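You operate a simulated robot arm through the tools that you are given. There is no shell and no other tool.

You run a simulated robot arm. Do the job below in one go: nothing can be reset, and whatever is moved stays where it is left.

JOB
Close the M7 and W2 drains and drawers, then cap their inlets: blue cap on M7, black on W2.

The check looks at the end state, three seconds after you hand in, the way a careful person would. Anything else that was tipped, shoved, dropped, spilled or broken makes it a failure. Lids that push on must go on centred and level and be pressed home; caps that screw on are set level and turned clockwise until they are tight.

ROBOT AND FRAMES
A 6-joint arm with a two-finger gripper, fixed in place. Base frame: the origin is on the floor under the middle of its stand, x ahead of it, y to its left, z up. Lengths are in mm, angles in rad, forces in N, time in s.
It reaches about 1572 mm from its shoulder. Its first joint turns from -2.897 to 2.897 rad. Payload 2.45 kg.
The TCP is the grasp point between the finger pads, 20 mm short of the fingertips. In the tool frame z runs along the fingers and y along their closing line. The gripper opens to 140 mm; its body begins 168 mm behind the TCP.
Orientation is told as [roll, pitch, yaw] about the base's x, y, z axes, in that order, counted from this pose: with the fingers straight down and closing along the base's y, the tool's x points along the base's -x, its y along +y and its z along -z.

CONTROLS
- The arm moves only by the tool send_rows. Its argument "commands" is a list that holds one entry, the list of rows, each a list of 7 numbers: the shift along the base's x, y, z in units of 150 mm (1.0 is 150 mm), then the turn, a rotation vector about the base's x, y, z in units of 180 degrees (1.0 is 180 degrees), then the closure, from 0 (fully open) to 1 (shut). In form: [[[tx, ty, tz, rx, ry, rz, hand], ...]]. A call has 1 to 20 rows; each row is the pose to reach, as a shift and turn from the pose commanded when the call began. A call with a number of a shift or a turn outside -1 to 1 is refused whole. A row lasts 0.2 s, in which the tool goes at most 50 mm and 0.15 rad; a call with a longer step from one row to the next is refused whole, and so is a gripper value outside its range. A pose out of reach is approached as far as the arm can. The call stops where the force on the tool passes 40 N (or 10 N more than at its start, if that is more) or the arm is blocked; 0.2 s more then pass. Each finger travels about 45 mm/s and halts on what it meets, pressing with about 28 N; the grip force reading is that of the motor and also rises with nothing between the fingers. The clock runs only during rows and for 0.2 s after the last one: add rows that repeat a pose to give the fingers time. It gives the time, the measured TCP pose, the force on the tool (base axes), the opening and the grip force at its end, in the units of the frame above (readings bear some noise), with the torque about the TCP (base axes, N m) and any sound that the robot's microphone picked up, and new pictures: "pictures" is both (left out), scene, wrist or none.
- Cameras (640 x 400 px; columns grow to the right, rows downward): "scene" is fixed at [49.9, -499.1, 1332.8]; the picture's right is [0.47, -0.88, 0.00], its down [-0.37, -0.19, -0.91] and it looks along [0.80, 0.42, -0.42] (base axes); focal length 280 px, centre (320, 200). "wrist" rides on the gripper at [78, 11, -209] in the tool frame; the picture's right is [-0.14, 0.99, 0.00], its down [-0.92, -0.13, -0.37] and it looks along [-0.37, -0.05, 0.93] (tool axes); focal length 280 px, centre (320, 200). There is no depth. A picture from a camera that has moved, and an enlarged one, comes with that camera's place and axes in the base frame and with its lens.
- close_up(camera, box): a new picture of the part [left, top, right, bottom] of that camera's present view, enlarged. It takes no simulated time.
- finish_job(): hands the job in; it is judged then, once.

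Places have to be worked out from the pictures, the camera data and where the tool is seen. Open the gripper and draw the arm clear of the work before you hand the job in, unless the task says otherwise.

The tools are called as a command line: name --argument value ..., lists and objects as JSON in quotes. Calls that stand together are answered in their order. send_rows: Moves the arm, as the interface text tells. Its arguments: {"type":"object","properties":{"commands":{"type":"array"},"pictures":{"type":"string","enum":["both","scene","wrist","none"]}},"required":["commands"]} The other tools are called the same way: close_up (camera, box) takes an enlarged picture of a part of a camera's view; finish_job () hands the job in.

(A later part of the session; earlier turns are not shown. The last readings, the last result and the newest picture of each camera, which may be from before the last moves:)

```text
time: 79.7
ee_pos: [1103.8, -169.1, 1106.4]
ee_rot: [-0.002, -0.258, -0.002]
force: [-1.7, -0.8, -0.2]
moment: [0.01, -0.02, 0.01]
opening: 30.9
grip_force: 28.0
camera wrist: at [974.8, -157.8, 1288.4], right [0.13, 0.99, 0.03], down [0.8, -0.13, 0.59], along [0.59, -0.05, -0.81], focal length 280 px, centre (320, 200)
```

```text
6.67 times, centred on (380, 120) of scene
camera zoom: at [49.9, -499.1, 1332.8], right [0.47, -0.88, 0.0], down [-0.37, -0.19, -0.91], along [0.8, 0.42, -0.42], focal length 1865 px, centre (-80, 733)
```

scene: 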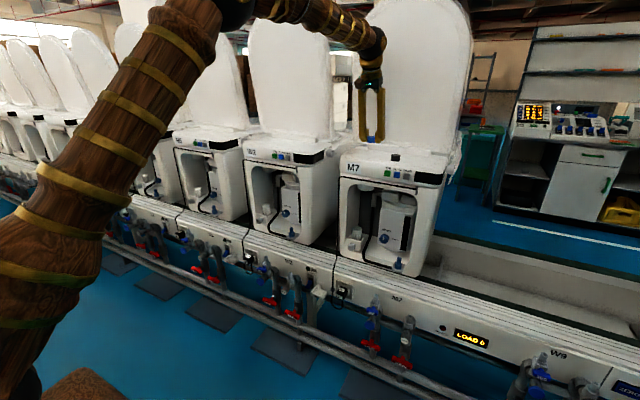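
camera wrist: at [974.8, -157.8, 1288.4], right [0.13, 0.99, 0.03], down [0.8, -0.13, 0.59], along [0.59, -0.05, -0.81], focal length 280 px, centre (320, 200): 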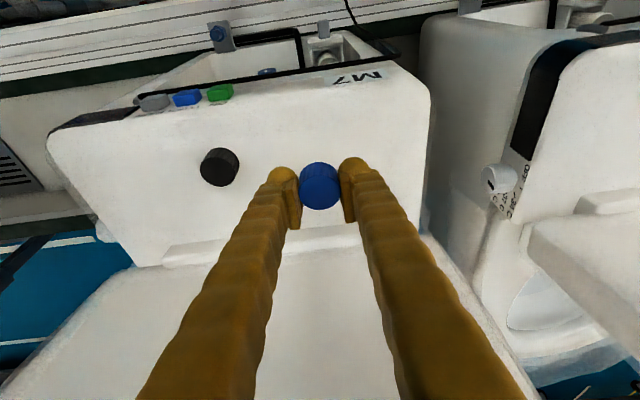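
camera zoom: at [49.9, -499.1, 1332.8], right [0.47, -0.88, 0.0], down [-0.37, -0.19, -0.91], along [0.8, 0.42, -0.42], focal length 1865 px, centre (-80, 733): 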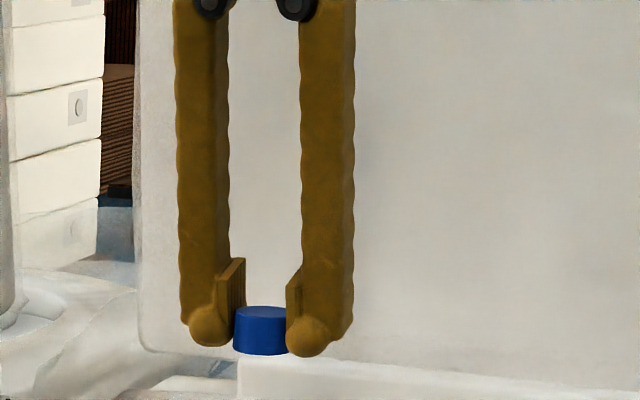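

The cap lifted cleanly and is level. I carry it back out over the robot side and down toward the M7 inlet post at (1022,-350.5).

send_rows --commands '[[[-0.2, 0, 0.02, 0, 0, 0, 1], [-0.4, 0, 0.02, 0, 0, 0, 1], [-0.6, 0, 0.02, 0, 0, 0, 1], [-0.8, 0, 0.02, 0, 0, 0, 1], [-1.0, 0, 0.02, 0, 0, 0, 1]]]' --pictures "none"

send_rows --commands '[[[0, -0.2, -0.2, 0, 0, 0, 1], [0, -0.4, -0.4, 0, 0, 0, 1], [0, -0.6, -0.6, 0, 0, 0, 1], [0, -0.8, -0.8, 0, 0, 0, 1], [0, -1.0, -1.0, 0, 0, 0, 1]]]' --pictures "none"

send_rows --commands '[[[0, -0.07, -0.25, 0, 0, 0, 1], [0, -0.14, -0.5, 0, 0, 0, 1], [0, -0.21, -0.75, 0, 0, 0, 1], [0, -0.21, -1.0, 0, 0, 0, 1]]]' --pictures "both"

```text
time: 80.9
ee_pos: [954.2, -169.9, 1110.0]
ee_rot: [-0.001, -0.258, -0.003]
force: [0.7, 0.0, -0.2]
moment: [-0.02, -0.01, 0.03]
opening: 31.0
grip_force: 28.4
```

```text
time: 82.1
ee_pos: [954.2, -318.7, 960.2]
ee_rot: [-0.003, -0.26, -0.002]
force: [0.0, 0.1, 0.4]
moment: [-0.01, -0.01, -0.02]
opening: 31.3
grip_force: 27.9
```

```text
time: 83.1
ee_pos: [953.8, -350.6, 808.9]
ee_rot: [-0.002, -0.26, -0.001]
force: [-0.6, -0.5, -0.3]
moment: [-0.07, 0.0, 0.04]
opening: 31.1
grip_force: 27.5
camera wrist: at [825.4, -338.8, 991.3], right [0.13, 0.99, 0.03], down [0.8, -0.13, 0.59], along [0.59, -0.05, -0.8], focal length 280 px, centre (320, 200)
```

scene: 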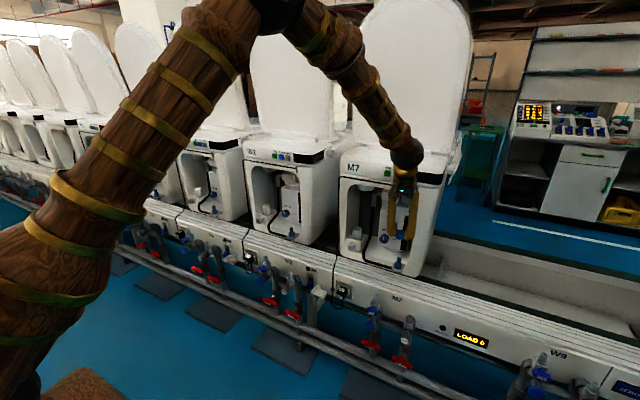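
wrist: 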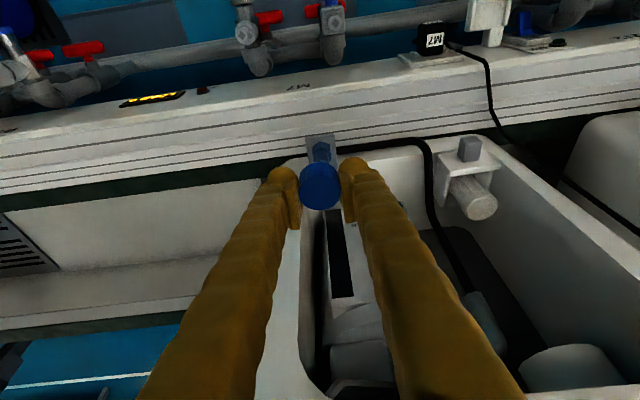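

The post is visible just beyond the cap. I move over it: TCP about (1017,-350,712), which leaves the cap bottom ~40 mm above the post tip, then measure.

send_rows --commands '[[[0.1, 0.002, -0.2, 0, 0, 0, 1], [0.2, 0.004, -0.4, 0, 0, 0, 1], [0.32, 0.004, -0.55, 0, 0, 0, 1], [0.42, 0.004, -0.643, 0, 0, 0, 1]]]' --pictures "both"

close_up --camera "wrist" --box '[250, 100, 390, 220]'

close_up --camera "scene" --box '[370, 220, 440, 280]'

```text
time: 84.1
ee_pos: [1018.3, -349.7, 715.3]
ee_rot: [-0.001, -0.262, -0.001]
force: [-0.2, 0.5, 0.6]
moment: [-0.03, 0.02, 0.02]
opening: 30.9
grip_force: 27.8
camera wrist: at [889.0, -338.1, 895.0], right [0.13, 0.99, 0.03], down [0.79, -0.13, 0.59], along [0.59, -0.05, -0.8], focal length 280 px, centre (320, 200)
```

scene: 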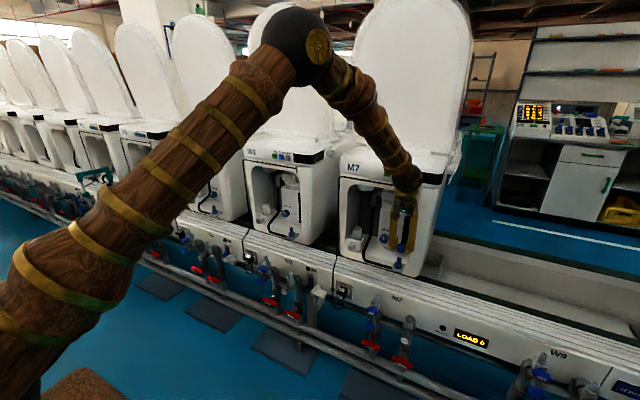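
wrist: 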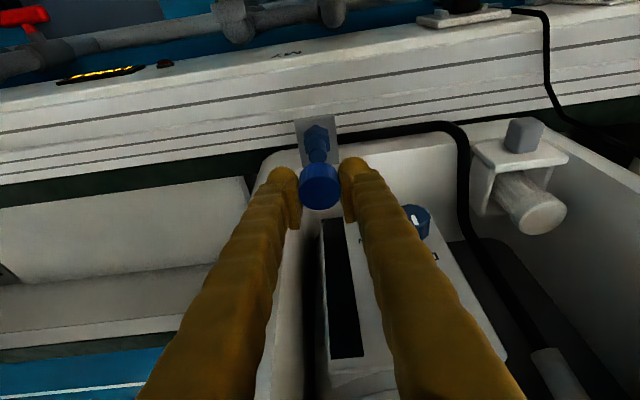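

```text
3.33 times, centred on (320, 160) of wrist
camera zoom: at [889.0, -338.1, 895.0], right [0.13, 0.99, 0.03], down [0.79, -0.13, 0.59], along [0.59, -0.05, -0.8], focal length 935 px, centre (320, 333)
```

zoom: 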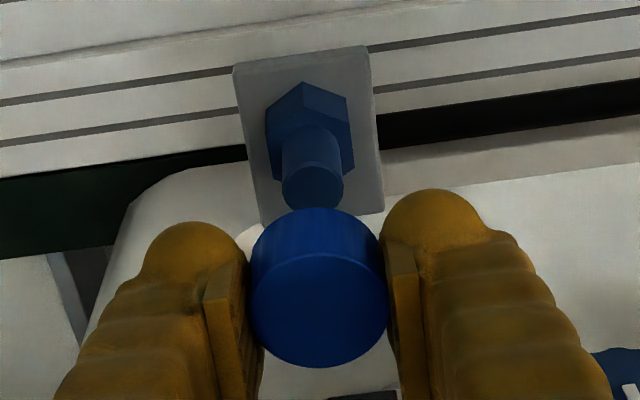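

```text
6.67 times, centred on (405, 250) of scene
camera zoom: at [49.9, -499.1, 1332.8], right [0.47, -0.88, 0.0], down [-0.37, -0.19, -0.91], along [0.8, 0.42, -0.42], focal length 1865 px, centre (-247, -133)
```

zoom: 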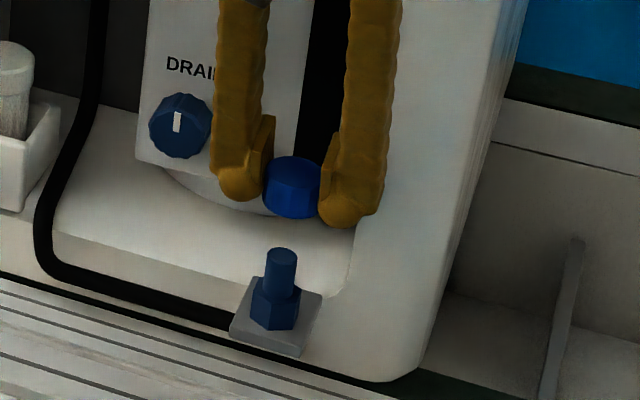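

Triangulating from both cameras, the cap axis is ~4 mm too far in +x relative to the post and y agrees within 0.5 mm. I shift −4 mm in x, lower 22 mm, and re-measure at higher zoom.

send_rows --commands '[[[-0.027, 0, -0.05, 0, 0, 0, 1], [-0.027, 0, -0.1, 0, 0, 0, 1], [-0.027, 0, -0.147, 0, 0, 0, 1]]]' --pictures "none"

close_up --camera "wrist" --box '[270, 110, 370, 210]'

close_up --camera "scene" --box '[380, 230, 420, 275]'

```text
time: 84.9
ee_pos: [1012.4, -349.4, 690.7]
ee_rot: [-0.001, -0.261, -0.001]
force: [-0.3, 0.2, 0.2]
moment: [0.0, 0.0, 0.01]
opening: 31.5
grip_force: 27.7
```

```text
4.00 times, centred on (320, 160) of wrist
camera zoom: at [884.1, -337.8, 872.7], right [0.13, 0.99, 0.03], down [0.8, -0.13, 0.59], along [0.59, -0.05, -0.8], focal length 1122 px, centre (320, 360)
```

zoom: 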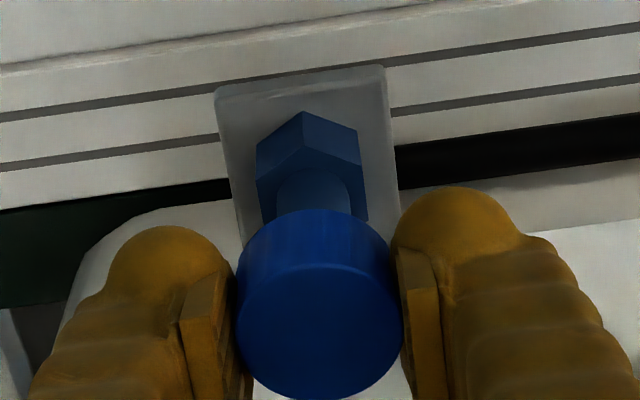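

```text
8.89 times, centred on (400, 252) of scene
camera zoom: at [49.9, -499.1, 1332.8], right [0.47, -0.88, 0.0], down [-0.37, -0.19, -0.91], along [0.8, 0.42, -0.42], focal length 2487 px, centre (-391, -267)
```

zoom: 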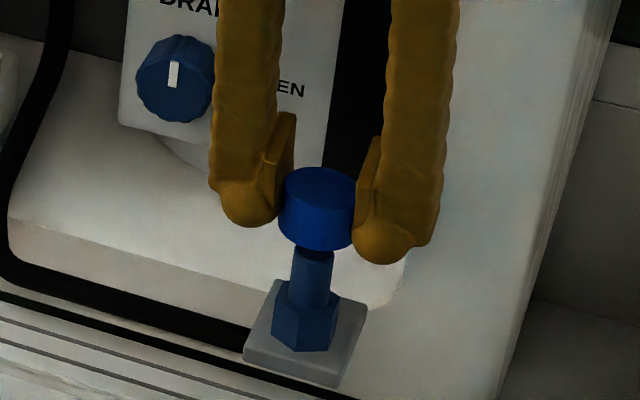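

The cap is now nearly over the post. I zoom further in both views to fine-measure the lateral offsets.

close_up --camera "scene" --box '[392, 244, 412, 266]'

close_up --camera "wrist" --box '[295, 130, 345, 180]'

```text
16.00 times, centred on (402, 255) of scene
camera zoom: at [49.9, -499.1, 1332.8], right [0.47, -0.88, 0.0], down [-0.37, -0.19, -0.91], along [0.8, 0.42, -0.42], focal length 4477 px, centre (-992, -680)
```

zoom: 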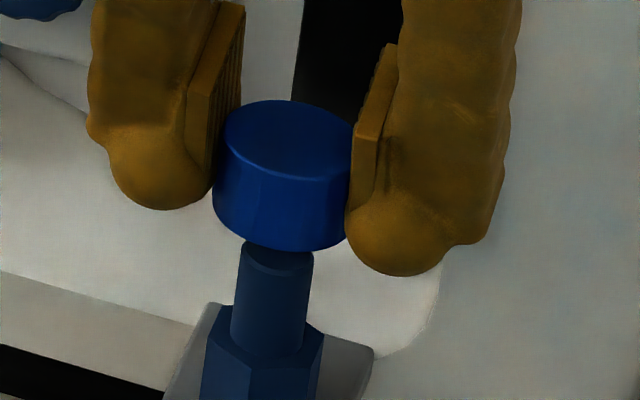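

```text
8.00 times, centred on (320, 155) of wrist
camera zoom: at [884.1, -337.8, 872.7], right [0.13, 0.99, 0.03], down [0.8, -0.13, 0.59], along [0.59, -0.05, -0.8], focal length 2243 px, centre (320, 560)
```

zoom: 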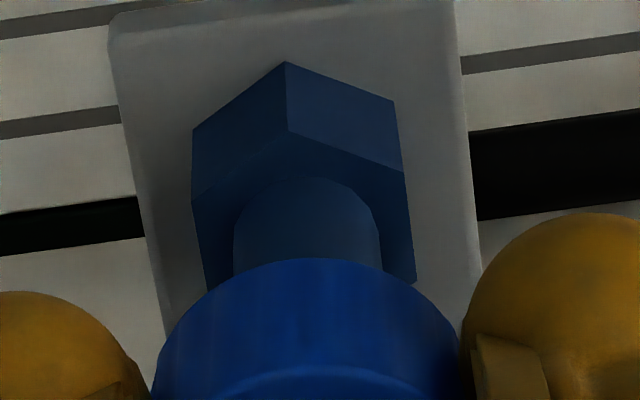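

I zoom still closer on the cap rim and post tip to pin down the remaining offset.

close_up --camera "scene" --box '[396, 248, 408, 256]'

close_up --camera "scene" --box '[396, 254, 408, 262]'

close_up --camera "wrist" --box '[300, 150, 340, 210]'

```text
16.00 times, centred on (402, 252) of scene
camera zoom: at [49.9, -499.1, 1332.8], right [0.47, -0.88, 0.0], down [-0.37, -0.19, -0.91], along [0.8, 0.42, -0.42], focal length 4477 px, centre (-992, -632)
```

zoom: 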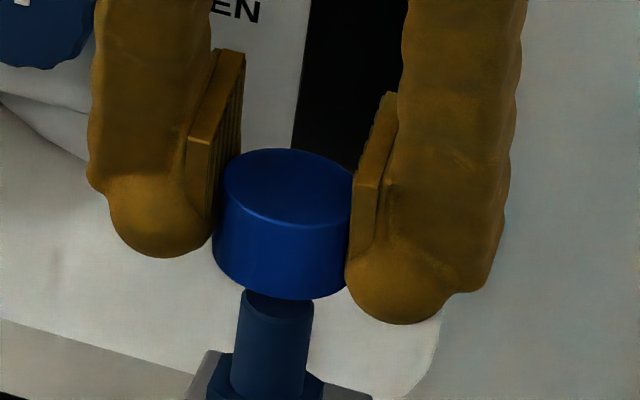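

```text
16.00 times, centred on (402, 258) of scene
camera zoom: at [49.9, -499.1, 1332.8], right [0.47, -0.88, 0.0], down [-0.37, -0.19, -0.91], along [0.8, 0.42, -0.42], focal length 4477 px, centre (-992, -728)
```

zoom: 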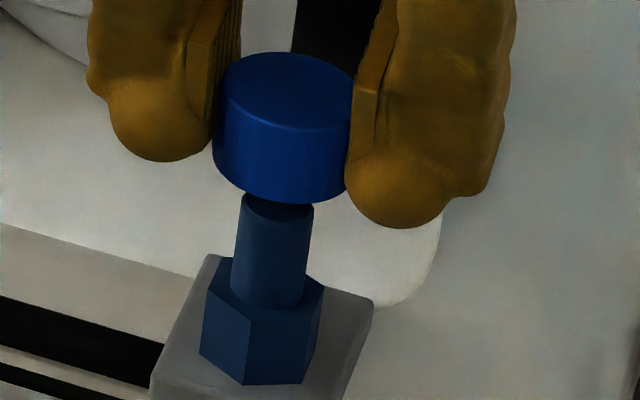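

```text
6.67 times, centred on (320, 180) of wrist
camera zoom: at [884.1, -337.8, 872.7], right [0.13, 0.99, 0.03], down [0.8, -0.13, 0.59], along [0.59, -0.05, -0.8], focal length 1869 px, centre (320, 333)
```

zoom: 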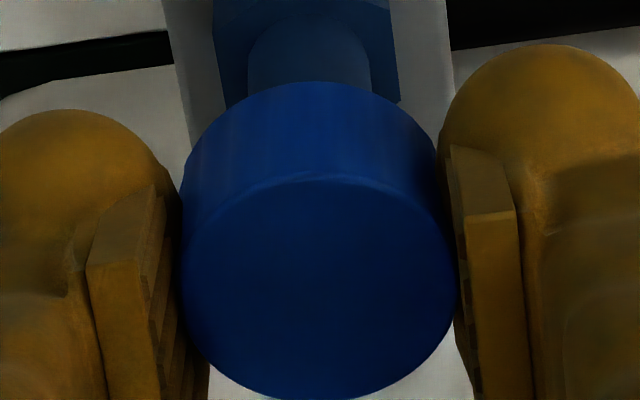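

Best estimate: cap is ~1.4 mm short in x and ~0.3 mm in y, with a ~12 mm gap. I correct and lower 9 mm.

send_rows --commands '[[[0.009, 0.002, 0, 0, 0, 0, 1], [0.009, 0.002, -0.03, 0, 0, 0, 1], [0.009, 0.002, -0.06, 0, 0, 0, 1]]]' --pictures "none"

close_up --camera "scene" --box '[396, 254, 408, 262]'

close_up --camera "wrist" --box '[300, 150, 340, 210]'

```text
time: 85.7
ee_pos: [1014.4, -350.6, 683.0]
ee_rot: [-0.002, -0.26, -0.003]
force: [-0.8, -0.3, 0.3]
moment: [0.01, -0.02, 0.0]
opening: 31.4
grip_force: 27.9
```

```text
16.00 times, centred on (402, 258) of scene
camera zoom: at [49.9, -499.1, 1332.8], right [0.47, -0.88, 0.0], down [-0.37, -0.19, -0.91], along [0.8, 0.42, -0.42], focal length 4477 px, centre (-992, -728)
```

zoom: 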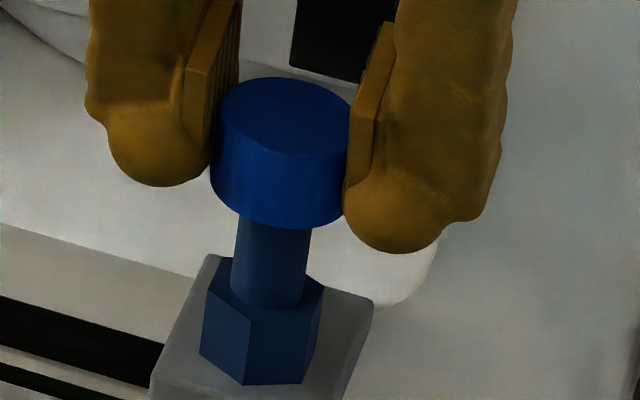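

```text
6.67 times, centred on (320, 180) of wrist
camera zoom: at [885.4, -337.9, 864.3], right [0.13, 0.99, 0.03], down [0.8, -0.13, 0.59], along [0.59, -0.05, -0.8], focal length 1869 px, centre (320, 333)
```

zoom: 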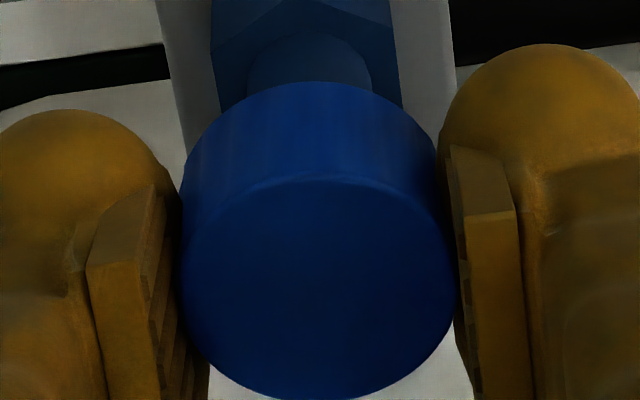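

Alignment looks within ~1 mm now. I nudge x +0.8, y +0.3 and continue lowering in small steps, reading the contact force.

send_rows --commands '[[[0.0053, 0.002, -0.007, 0, 0, 0, 1], [0.0053, 0.002, -0.014, 0, 0, 0, 1]]]' --pictures "none"

send_rows --commands '[[[0, 0, -0.007, 0, 0, 0, 1], [0, 0, -0.0133, 0, 0, 0, 1]]]' --pictures "none"

```text
time: 86.3
ee_pos: [1015.6, -349.9, 681.2]
ee_rot: [-0.002, -0.26, -0.001]
force: [-0.5, -0.7, 0.2]
moment: [0.0, 0.0, 0.0]
opening: 31.2
grip_force: 27.8
```

```text
time: 86.9
ee_pos: [1013.6, -350.2, 679.5]
ee_rot: [-0.003, -0.26, -0.003]
force: [-0.6, 1.0, -0.4]
moment: [0.01, -0.01, -0.02]
opening: 30.9
grip_force: 28.0
```

No contact yet at z≈679.5. I keep lowering 2 mm at a time.

send_rows --commands '[[[0, 0, -0.007, 0, 0, 0, 1], [0, 0, -0.0133, 0, 0, 0, 1]]]' --pictures "none"

send_rows --commands '[[[0, 0, -0.007, 0, 0, 0, 1], [0, 0, -0.0133, 0, 0, 0, 1]]]' --pictures "none"

close_up --camera "scene" --box '[396, 254, 408, 262]'

```text
time: 87.5
ee_pos: [1013.6, -349.6, 676.2]
ee_rot: [0.0, -0.261, -0.003]
force: [0.1, -0.2, -0.1]
moment: [-0.01, -0.01, 0.0]
opening: 31.1
grip_force: 28.7
```

```text
time: 88.1
ee_pos: [1015.3, -350.6, 673.9]
ee_rot: [-0.002, -0.26, -0.001]
force: [0.5, -0.1, 0.1]
moment: [0.01, 0.01, 0.04]
opening: 31.2
grip_force: 27.7
```

```text
16.00 times, centred on (402, 258) of scene
camera zoom: at [49.9, -499.1, 1332.8], right [0.47, -0.88, 0.0], down [-0.37, -0.19, -0.91], along [0.8, 0.42, -0.42], focal length 4477 px, centre (-992, -728)
```

zoom: 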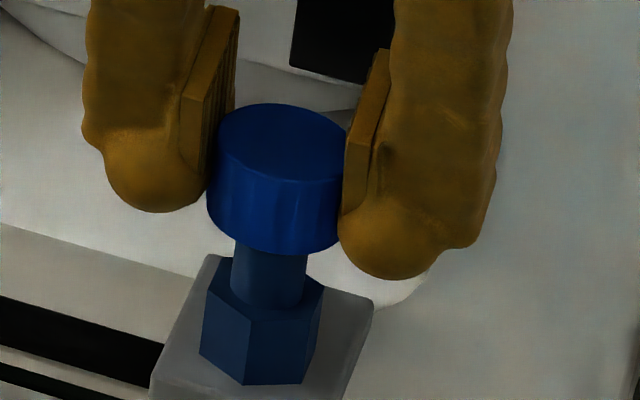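

The cap's rim is already ~4 mm below the post tip with no force: the post has entered the cap. I keep lowering until contact.

send_rows --commands '[[[0, 0, -0.007, 0, 0, 0, 1], [0, 0, -0.0133, 0, 0, 0, 1]]]' --pictures "none"

send_rows --commands '[[[0, 0, -0.007, 0, 0, 0, 1], [0, 0, -0.0133, 0, 0, 0, 1]]]' --pictures "none"

send_rows --commands '[[[0, 0, -0.007, 0, 0, 0, 1], [0, 0, -0.0133, 0, 0, 0, 1]]]' --pictures "none"

close_up --camera "scene" --box '[396, 254, 408, 262]'

```text
time: 88.7
ee_pos: [1013.6, -350.3, 672.0]
ee_rot: [0.0, -0.262, -0.003]
force: [0.9, 0.4, 0.0]
moment: [0.0, -0.02, -0.01]
opening: 31.0
grip_force: 28.0
```

```text
time: 89.3
ee_pos: [1014.6, -349.8, 671.1]
ee_rot: [-0.003, -0.261, -0.003]
force: [0.5, -0.6, 0.5]
moment: [0.01, 0.03, -0.04]
opening: 31.1
grip_force: 28.3
```

```text
time: 89.9
ee_pos: [1015.5, -349.8, 666.9]
ee_rot: [-0.001, -0.26, -0.001]
force: [-0.1, 0.1, -0.8]
moment: [-0.01, -0.01, -0.01]
opening: 31.2
grip_force: 28.0
```

```text
16.00 times, centred on (402, 258) of scene
camera zoom: at [49.9, -499.1, 1332.8], right [0.47, -0.88, 0.0], down [-0.37, -0.19, -0.91], along [0.8, 0.42, -0.42], focal length 4477 px, centre (-992, -728)
```

zoom: 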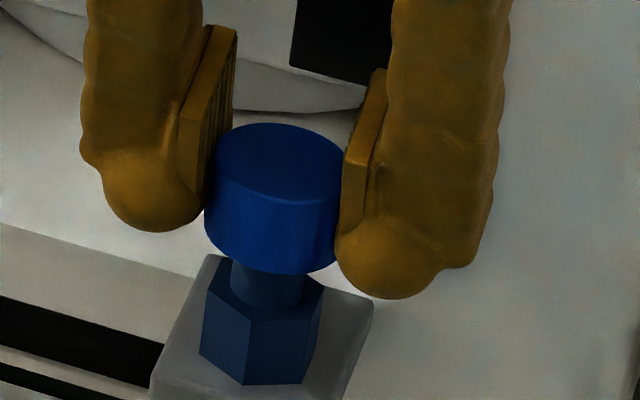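

About 10 mm over the post with no resistance. I continue.

send_rows --commands '[[[0, 0, -0.007, 0, 0, 0, 1], [0, 0, -0.0133, 0, 0, 0, 1]]]' --pictures "none"

send_rows --commands '[[[0, 0, -0.007, 0, 0, 0, 1], [0, 0, -0.0133, 0, 0, 0, 1]]]' --pictures "none"

send_rows --commands '[[[0, 0, -0.007, 0, 0, 0, 1], [0, 0, -0.0133, 0, 0, 0, 1]]]' --pictures "none"

close_up --camera "scene" --box '[396, 254, 408, 262]'

```text
time: 90.5
ee_pos: [1015.0, -349.9, 667.0]
ee_rot: [-0.003, -0.261, -0.002]
force: [0.3, -0.6, -0.4]
moment: [0.01, -0.01, -0.07]
opening: 30.9
grip_force: 27.7
```

```text
time: 91.1
ee_pos: [1014.6, -350.3, 665.6]
ee_rot: [-0.001, -0.261, -0.002]
force: [0.8, -0.3, -0.3]
moment: [0.01, 0.03, -0.02]
opening: 31.4
grip_force: 27.7
```

```text
time: 91.7
ee_pos: [1015.3, -349.9, 661.9]
ee_rot: [-0.001, -0.261, -0.002]
force: [0.3, 0.4, 0.3]
moment: [0.02, 0.02, 0.01]
opening: 31.3
grip_force: 27.8
```

```text
16.00 times, centred on (402, 258) of scene
camera zoom: at [49.9, -499.1, 1332.8], right [0.47, -0.88, 0.0], down [-0.37, -0.19, -0.91], along [0.8, 0.42, -0.42], focal length 4477 px, centre (-992, -728)
```

zoom: 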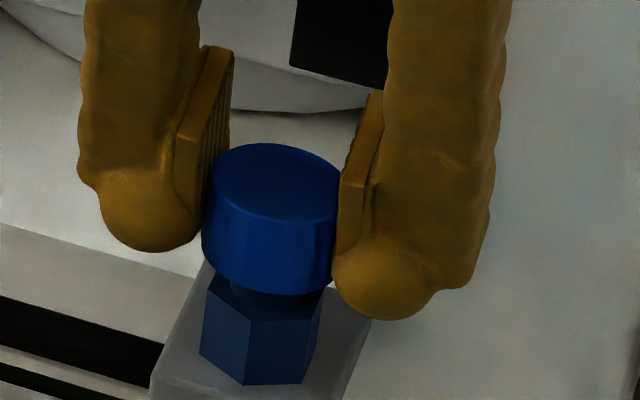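

Inserted ~16 mm by now, still free. I keep lowering in 1.5 mm steps until contact is felt.

send_rows --commands '[[[0, 0, -0.005, 0, 0, 0, 1], [0, 0, -0.01, 0, 0, 0, 1]]]' --pictures "none"

send_rows --commands '[[[0, 0, -0.005, 0, 0, 0, 1], [0, 0, -0.01, 0, 0, 0, 1]]]' --pictures "none"

send_rows --commands '[[[0, 0, -0.005, 0, 0, 0, 1], [0, 0, -0.01, 0, 0, 0, 1]]]' --pictures "none"

close_up --camera "scene" --box '[396, 254, 408, 262]'

```text
time: 92.3
ee_pos: [1014.7, -350.5, 660.7]
ee_rot: [-0.002, -0.259, -0.003]
force: [0.9, -0.4, 0.3]
moment: [0.01, 0.0, 0.0]
opening: 30.9
grip_force: 27.7
```

```text
time: 92.9
ee_pos: [1014.5, -349.9, 658.4]
ee_rot: [-0.002, -0.258, -0.002]
force: [0.5, 0.2, -0.7]
moment: [0.01, -0.01, 0.0]
opening: 30.9
grip_force: 27.8
```

```text
time: 93.5
ee_pos: [1014.7, -349.5, 658.6]
ee_rot: [-0.003, -0.259, -0.002]
force: [-1.4, 0.1, 12.3]
moment: [-0.01, -0.01, 0.03]
opening: 31.3
grip_force: 28.0
```

```text
16.00 times, centred on (402, 258) of scene
camera zoom: at [49.9, -499.1, 1332.8], right [0.47, -0.88, 0.0], down [-0.37, -0.19, -0.91], along [0.8, 0.42, -0.42], focal length 4477 px, centre (-992, -728)
```

zoom: 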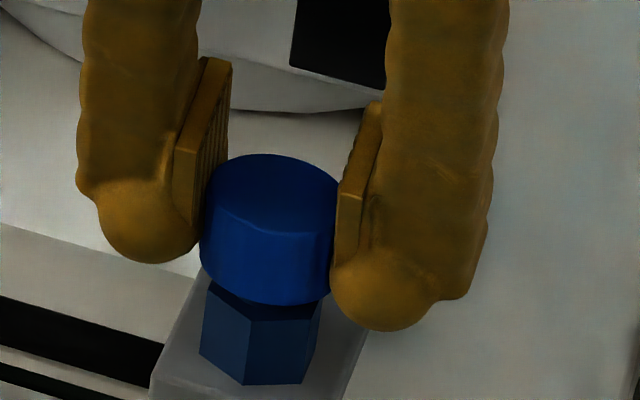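

Contact: 12 N upward at TCP z≈658.5 with the rim ~8 mm above the hex — the post tip meets the cap. Since the caps are ribbed I test for a thread: turn clockwise 50° about the post axis (moving the TCP on the matching arc) and watch force and torque.

send_rows --commands '[[[0.0001, 0.0053, 0, 0, 0, -0.0463, 1], [0.001, 0.0106, 0, 0, 0, -0.0926, 1], [0.0026, 0.0157, 0, 0, 0, -0.1389, 1], [0.0049, 0.0205, 0, 0, 0, -0.185, 1], [0.008, 0.0249, 0, 0, 0, -0.2315, 1], [0.0116, 0.0288, 0, 0, 0, -0.2778, 1]]]' --pictures "both"

close_up --camera "scene" --box '[396, 254, 408, 262]'

close_up --camera "wrist" --box '[260, 120, 380, 220]'

```text
time: 94.9
ee_pos: [1015.7, -345.9, 657.5]
ee_rot: [-0.002, -0.261, -0.874]
force: [2.4, -1.1, 15.6]
moment: [-0.08, 0.0, 0.05]
opening: 31.0
grip_force: 27.9
camera wrist: at [942.7, -238.1, 839.6], right [0.85, 0.53, 0.03], down [0.41, -0.69, 0.59], along [0.34, -0.49, -0.8], focal length 280 px, centre (320, 200)
```

scene: 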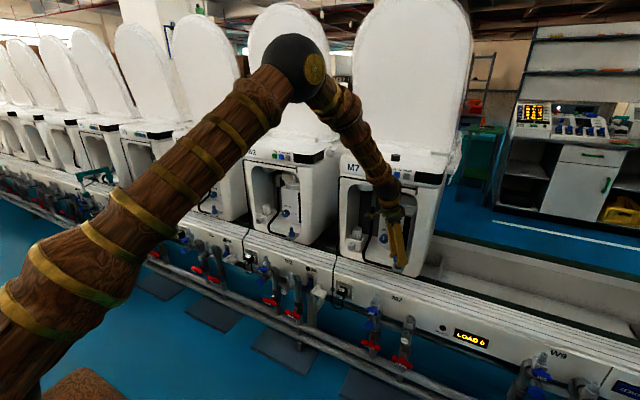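
wrist: 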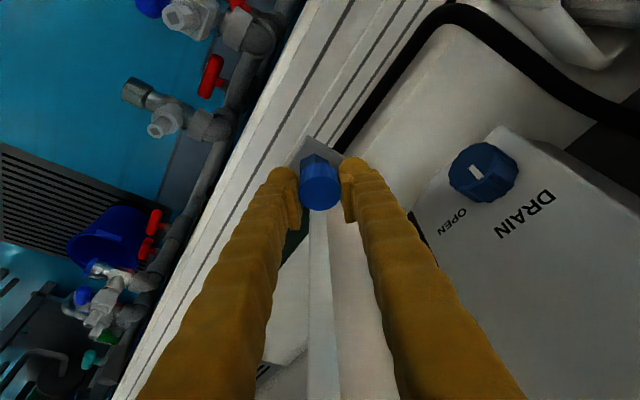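

```text
16.00 times, centred on (402, 258) of scene
camera zoom: at [49.9, -499.1, 1332.8], right [0.47, -0.88, 0.0], down [-0.37, -0.19, -0.91], along [0.8, 0.42, -0.42], focal length 4477 px, centre (-992, -728)
```

zoom: 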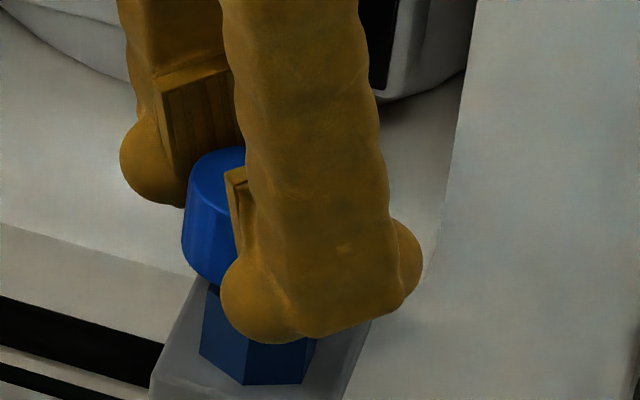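

```text
4.00 times, centred on (320, 170) of wrist
camera zoom: at [942.7, -238.1, 839.6], right [0.85, 0.53, 0.03], down [0.41, -0.69, 0.59], along [0.34, -0.49, -0.8], focal length 1122 px, centre (320, 320)
```

zoom: 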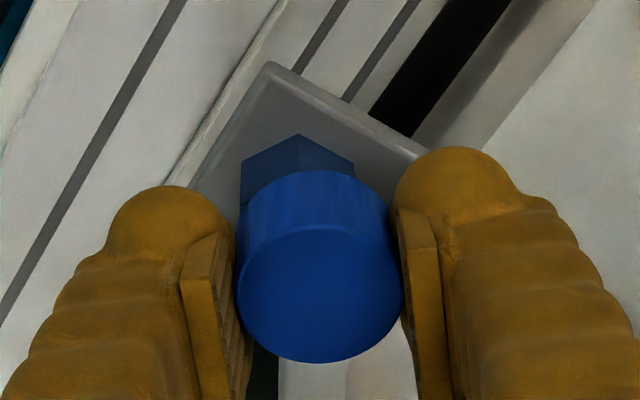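

No torque, but the cap seems to have shifted ~5 mm in +y relative to the post during the arc, meaning the cap axis coincides with the TCP (no arc needed) and the bore is loose. I undo that shift, easing the vertical load slightly, and watch the lateral force.

send_rows --commands '[[[0, 0, 0.01, 0, 0, 0, 1], [-0.003, -0.012, 0.01, 0, 0, 0, 1], [-0.005, -0.024, 0.01, 0, 0, 0, 1], [-0.006, -0.034, 0.01, 0, 0, 0, 1]]]' --pictures "none"

close_up --camera "wrist" --box '[280, 120, 360, 220]'

close_up --camera "scene" --box '[396, 254, 408, 262]'

```text
time: 95.9
ee_pos: [1014.6, -350.4, 659.2]
ee_rot: [-0.001, -0.259, -0.873]
force: [-0.6, -0.3, 0.9]
moment: [-0.01, 0.03, 0.0]
opening: 31.1
grip_force: 28.0
```

```text
4.00 times, centred on (320, 170) of wrist
camera zoom: at [941.9, -243.1, 840.5], right [0.85, 0.53, 0.03], down [0.41, -0.69, 0.59], along [0.34, -0.49, -0.81], focal length 1122 px, centre (320, 320)
```

zoom: 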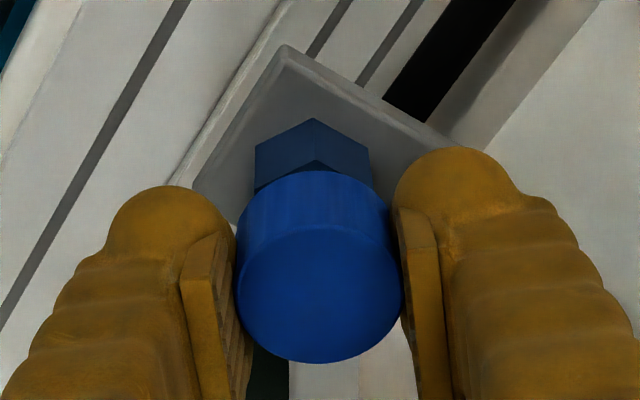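

```text
16.00 times, centred on (402, 258) of scene
camera zoom: at [49.9, -499.1, 1332.8], right [0.47, -0.88, 0.0], down [-0.37, -0.19, -0.91], along [0.8, 0.42, -0.42], focal length 4477 px, centre (-992, -728)
```

zoom: 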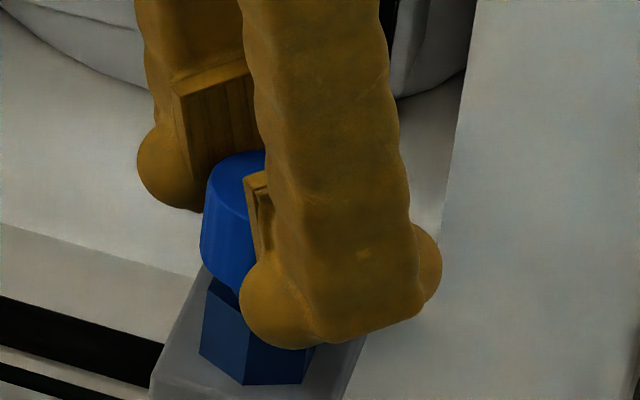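

Re-centred in both views with the TCP axis on the post axis (≈1014.6,-350.3), lateral force zero. I turn the gripper back counter-clockwise to +50° (cap lifted off contact) so I can make a full clockwise stroke about the true axis.

send_rows --commands '[[[0, 0, 0.007, 0, 0, 0.0463, 1], [0, 0, 0.007, 0, 0, 0.0926, 1], [0, 0, 0.007, 0, 0, 0.1389, 1], [0, 0, 0.007, 0, 0, 0.1852, 1], [0, 0, 0.007, 0, 0, 0.2315, 1], [0, 0, 0.007, 0, 0, 0.2778, 1], [0, 0, 0.007, 0, 0, 0.3241, 1], [0, 0, 0.007, 0, 0, 0.3704, 1], [0, 0, 0.007, 0, 0, 0.4167, 1], [0, 0, 0.007, 0, 0, 0.463, 1], [0, 0, 0.007, 0, 0, 0.5093, 1], [0, 0, 0.007, 0, 0, 0.5556, 1]]]' --pictures "both"

close_up --camera "wrist" --box '[280, 120, 360, 220]'

close_up --camera "scene" --box '[396, 254, 408, 262]'

```text
time: 98.5
ee_pos: [1016.1, -350.7, 659.8]
ee_rot: [-0.002, -0.26, 0.873]
force: [0.4, -0.7, -0.1]
moment: [-0.02, 0.02, 0.0]
opening: 31.2
grip_force: 28.1
camera wrist: at [924.5, -441.7, 841.7], right [-0.67, 0.74, 0.03], down [0.61, 0.53, 0.59], along [0.42, 0.42, -0.8], focal length 280 px, centre (320, 200)
```

scene: 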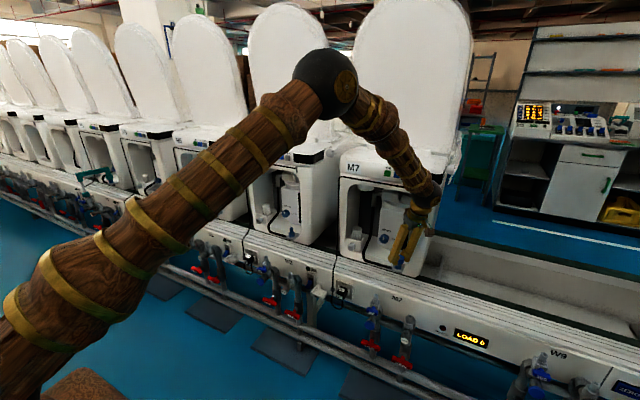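
wrist: 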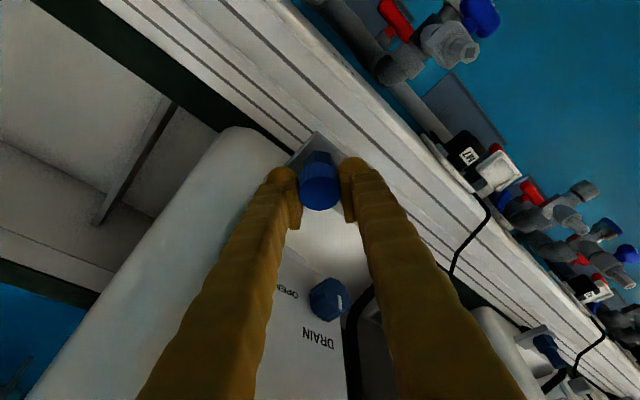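

```text
4.00 times, centred on (320, 170) of wrist
camera zoom: at [924.5, -441.7, 841.7], right [-0.67, 0.74, 0.03], down [0.61, 0.53, 0.59], along [0.42, 0.42, -0.8], focal length 1122 px, centre (320, 320)
```

zoom: 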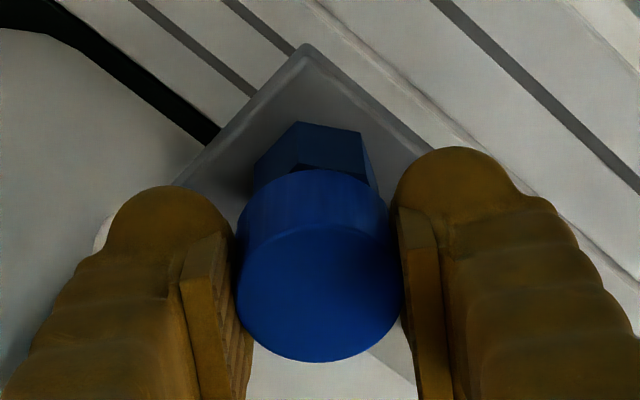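

```text
16.00 times, centred on (402, 258) of scene
camera zoom: at [49.9, -499.1, 1332.8], right [0.47, -0.88, 0.0], down [-0.37, -0.19, -0.91], along [0.8, 0.42, -0.42], focal length 4477 px, centre (-992, -728)
```

zoom: 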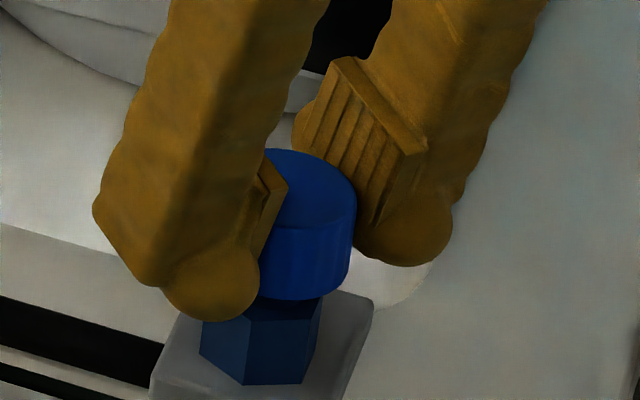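

Scene view suggests the cap sits a few mm off at this yaw, so I recentre (y +2.7, x +0.5), lower back to light contact, and check forces before the clockwise stroke.

send_rows --commands '[[[0.0033, 0.009, 0, 0, 0, 0, 1], [0.0033, 0.018, 0, 0, 0, 0, 1], [0.0033, 0.018, -0.008, 0, 0, 0, 1], [0.0033, 0.018, -0.016, 0, 0, 0, 1]]]' --pictures "none"

close_up --camera "scene" --box '[396, 254, 408, 262]'

close_up --camera "wrist" --box '[295, 130, 345, 190]'

```text
time: 99.5
ee_pos: [1015.8, -347.2, 658.5]
ee_rot: [-0.003, -0.259, 0.872]
force: [-1.1, -0.7, 3.3]
moment: [0.02, 0.02, 0.0]
opening: 30.9
grip_force: 27.5
```

```text
16.00 times, centred on (402, 258) of scene
camera zoom: at [49.9, -499.1, 1332.8], right [0.47, -0.88, 0.0], down [-0.37, -0.19, -0.91], along [0.8, 0.42, -0.42], focal length 4477 px, centre (-992, -728)
```

zoom: 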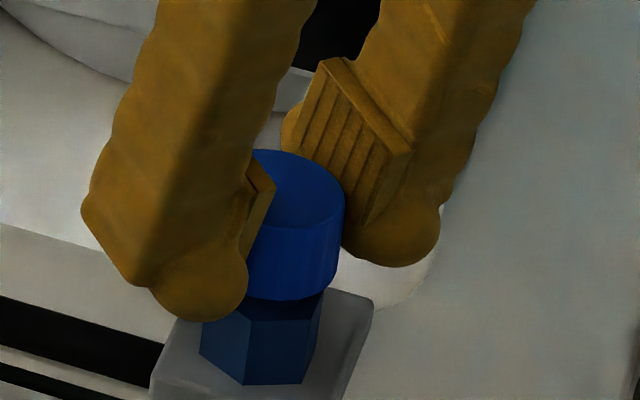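

```text
6.67 times, centred on (320, 160) of wrist
camera zoom: at [925.2, -438.7, 840.0], right [-0.67, 0.74, 0.03], down [0.61, 0.53, 0.59], along [0.42, 0.42, -0.8], focal length 1869 px, centre (320, 467)
```

zoom: 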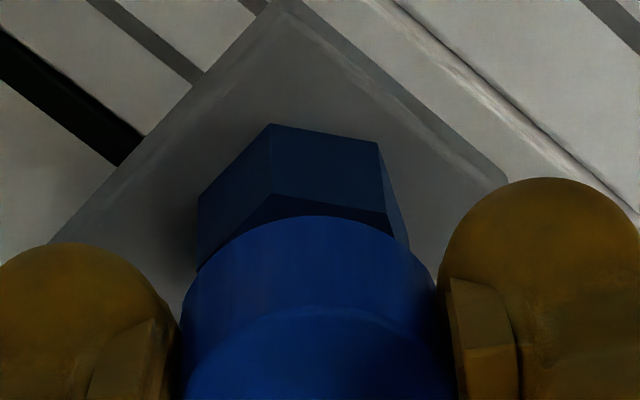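

Now centred at +50° too. I lower 1 mm for light pressure and make a full −100° clockwise stroke along the corrected arc, watching torque and axial force.

send_rows --commands '[[[0, 0, -0.007, 0, 0, 0, 1], [0.0007, -0.002, -0.007, 0, 0, -0.0463, 1], [0.0013, -0.004, -0.007, 0, 0, -0.0926, 1], [0.002, -0.006, -0.007, 0, 0, -0.1389, 1], [0.0018, -0.0082, -0.007, 0, 0, -0.1852, 1], [0.0016, -0.0105, -0.007, 0, 0, -0.2315, 1], [0.0013, -0.0127, -0.007, 0, 0, -0.2778, 1]]]' --pictures "none"

close_up --camera "scene" --box '[396, 254, 408, 262]'

```text
time: 101.1
ee_pos: [1017.1, -348.8, 657.1]
ee_rot: [-0.002, -0.259, -0.002]
force: [-0.2, 0.7, 18.1]
moment: [0.02, -0.02, -0.03]
opening: 31.1
grip_force: 28.2
```

```text
16.00 times, centred on (402, 258) of scene
camera zoom: at [49.9, -499.1, 1332.8], right [0.47, -0.88, 0.0], down [-0.37, -0.19, -0.91], along [0.8, 0.42, -0.42], focal length 4477 px, centre (-992, -728)
```

zoom: 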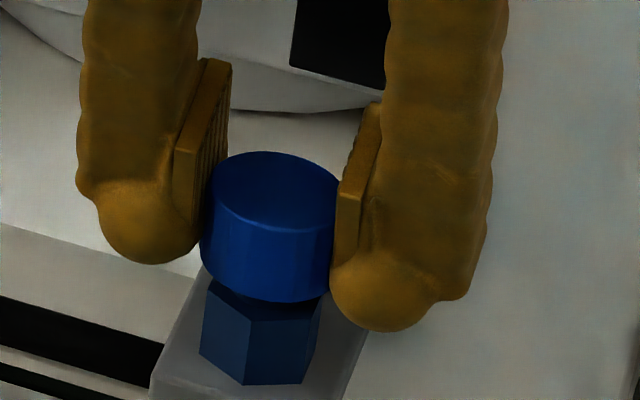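

No torque so far (Mz≈0, axial 18 N). I continue to −50°, then open the fingers and look at how the cap sits by itself.

send_rows --commands '[[[-0.001, -0.0018, 0.005, 0, 0, -0.0463, 1], [-0.0022, -0.0036, 0.005, 0, 0, -0.0926, 1], [-0.0033, -0.0053, 0.005, 0, 0, -0.1389, 1], [-0.005, -0.0065, 0.005, 0, 0, -0.1852, 1], [-0.007, -0.0077, 0.005, 0, 0, -0.2315, 1], [-0.0093, -0.0086, 0.005, 0, 0, -0.2778, 1]]]' --pictures "none"

send_rows --commands '[[[0, 0, 0, 0, 0, 0, 0.72], [0, 0, 0, 0, 0, 0, 0.66], [0, 0, 0, 0, 0, 0, 0.66]]]' --pictures "none"

close_up --camera "scene" --box '[396, 254, 408, 262]'

close_up --camera "wrist" --box '[280, 120, 360, 220]'

```text
time: 102.5
ee_pos: [1014.3, -351.6, 657.4]
ee_rot: [-0.001, -0.261, -0.875]
force: [0.5, 2.7, 4.3]
moment: [0.02, -0.04, 0.0]
opening: 31.0
grip_force: 28.0
```

```text
time: 103.3
ee_pos: [1014.8, -351.3, 657.5]
ee_rot: [-0.003, -0.26, -0.874]
force: [-0.1, 0.3, 0.7]
moment: [-0.04, 0.01, 0.01]
opening: 47.4
grip_force: 0.1
```

```text
16.00 times, centred on (402, 258) of scene
camera zoom: at [49.9, -499.1, 1332.8], right [0.47, -0.88, 0.0], down [-0.37, -0.19, -0.91], along [0.8, 0.42, -0.42], focal length 4477 px, centre (-992, -728)
```

zoom: 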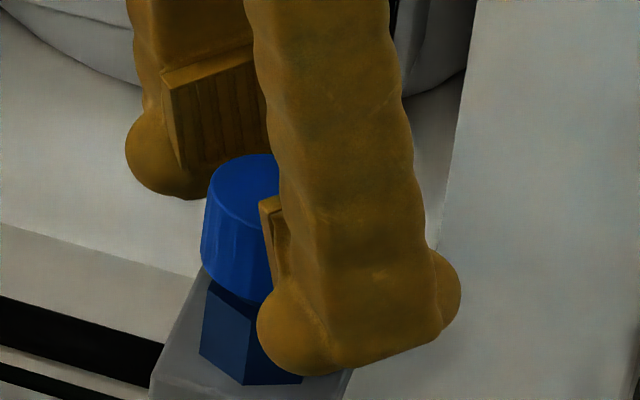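

```text
4.00 times, centred on (320, 170) of wrist
camera zoom: at [941.1, -244.0, 839.0], right [0.85, 0.53, 0.03], down [0.41, -0.69, 0.59], along [0.34, -0.49, -0.8], focal length 1122 px, centre (320, 320)
```

zoom: 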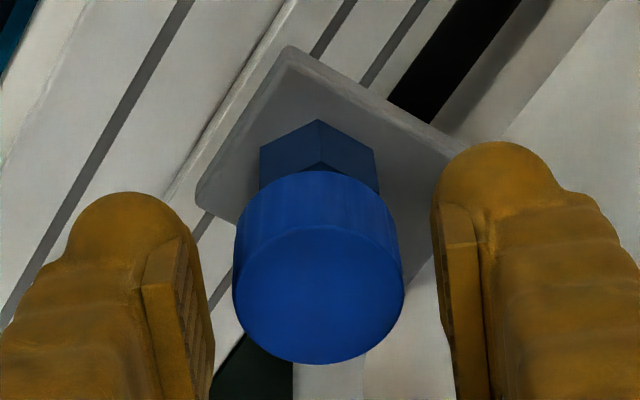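

The cap stands level and centred on the post by itself. To test for a thread properly I rotate the open gripper back to +50°, re-grip and turn clockwise again.

send_rows --commands '[[[0.0008, 0.002, 0, 0, 0, 0.0463, 0.66], [0.0018, 0.0042, 0, 0, 0, 0.0926, 0.66], [0.003, 0.0062, 0, 0, 0, 0.1389, 0.66], [0.004, 0.0085, 0, 0, 0, 0.1852, 0.66], [0.005, 0.0108, 0, 0, 0, 0.2315, 0.66], [0.006, 0.013, 0, 0, 0, 0.2778, 0.66], [0.0065, 0.0148, 0, 0, 0, 0.3241, 0.66], [0.007, 0.0165, 0, 0, 0, 0.3704, 0.66], [0.0075, 0.018, 0, 0, 0, 0.4167, 0.66], [0.008, 0.0193, 0, 0, 0, 0.463, 0.66], [0.008, 0.0205, 0, 0, 0, 0.5093, 0.66], [0.008, 0.0213, 0, 0, 0, 0.5556, 0.66]]]' --pictures "none"

close_up --camera "scene" --box '[396, 254, 408, 262]'

close_up --camera "wrist" --box '[280, 120, 360, 220]'

```text
time: 105.9
ee_pos: [1015.6, -348.8, 657.1]
ee_rot: [0.0, -0.259, 0.871]
force: [-0.3, -0.1, 0.1]
moment: [0.0, -0.03, 0.02]
opening: 47.7
grip_force: 0.1
```

```text
16.00 times, centred on (402, 258) of scene
camera zoom: at [49.9, -499.1, 1332.8], right [0.47, -0.88, 0.0], down [-0.37, -0.19, -0.91], along [0.8, 0.42, -0.42], focal length 4477 px, centre (-992, -728)
```

zoom: 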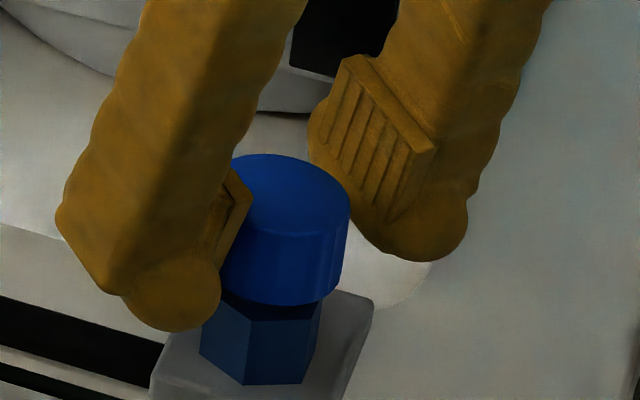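

```text
4.00 times, centred on (320, 170) of wrist
camera zoom: at [925.1, -439.1, 839.1], right [-0.67, 0.74, 0.03], down [0.61, 0.53, 0.59], along [0.42, 0.42, -0.8], focal length 1122 px, centre (320, 320)
```

zoom: 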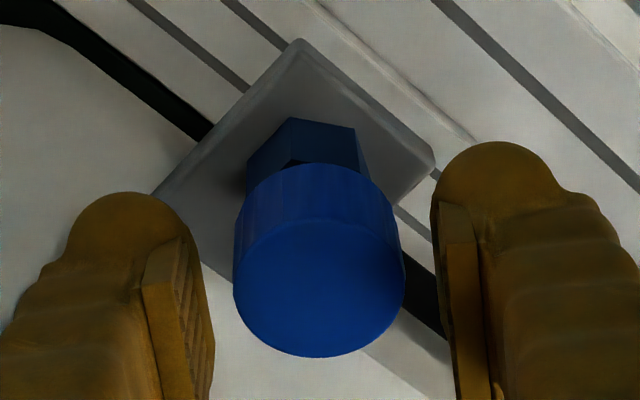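

The cap rests level, ~2 mm off the exact axis. I re-grip at +50°, shift it onto the axis (x +1, y +1.7), press lightly and turn clockwise −100°.

send_rows --commands '[[[0, 0, 0, 0, 0, 0, 1], [0, 0, 0, 0, 0, 0, 1], [0, 0, 0, 0, 0, 0, 1], [0, 0, 0, 0, 0, 0, 1]]]' --pictures "none"

send_rows --commands '[[[0.0067, 0.0113, -0.003, 0, 0, 0, 1], [0.0067, 0.0113, -0.006, 0, 0, 0, 1]]]' --pictures "none"

close_up --camera "wrist" --box '[280, 120, 360, 220]'

close_up --camera "scene" --box '[396, 254, 408, 262]'

```text
time: 106.9
ee_pos: [1014.9, -348.2, 657.9]
ee_rot: [-0.002, -0.258, 0.869]
force: [0.0, 0.3, 0.7]
moment: [-0.04, -0.01, 0.02]
opening: 30.9
grip_force: 28.0
```

```text
time: 107.5
ee_pos: [1016.7, -347.0, 658.1]
ee_rot: [0.0, -0.26, 0.871]
force: [-1.6, -0.6, 7.8]
moment: [-0.02, 0.06, -0.05]
opening: 31.0
grip_force: 27.8
```

```text
4.00 times, centred on (320, 170) of wrist
camera zoom: at [926.1, -437.2, 838.9], right [-0.67, 0.74, 0.03], down [0.61, 0.53, 0.59], along [0.42, 0.42, -0.8], focal length 1122 px, centre (320, 320)
```

zoom: 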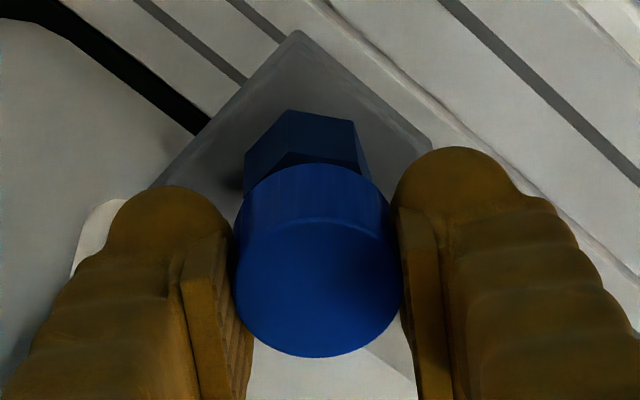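

```text
16.00 times, centred on (402, 258) of scene
camera zoom: at [49.9, -499.1, 1332.8], right [0.47, -0.88, 0.0], down [-0.37, -0.19, -0.91], along [0.8, 0.42, -0.42], focal length 4477 px, centre (-992, -728)
```

zoom: 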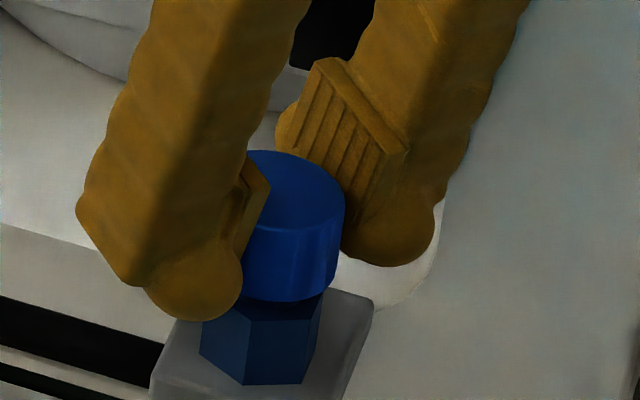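

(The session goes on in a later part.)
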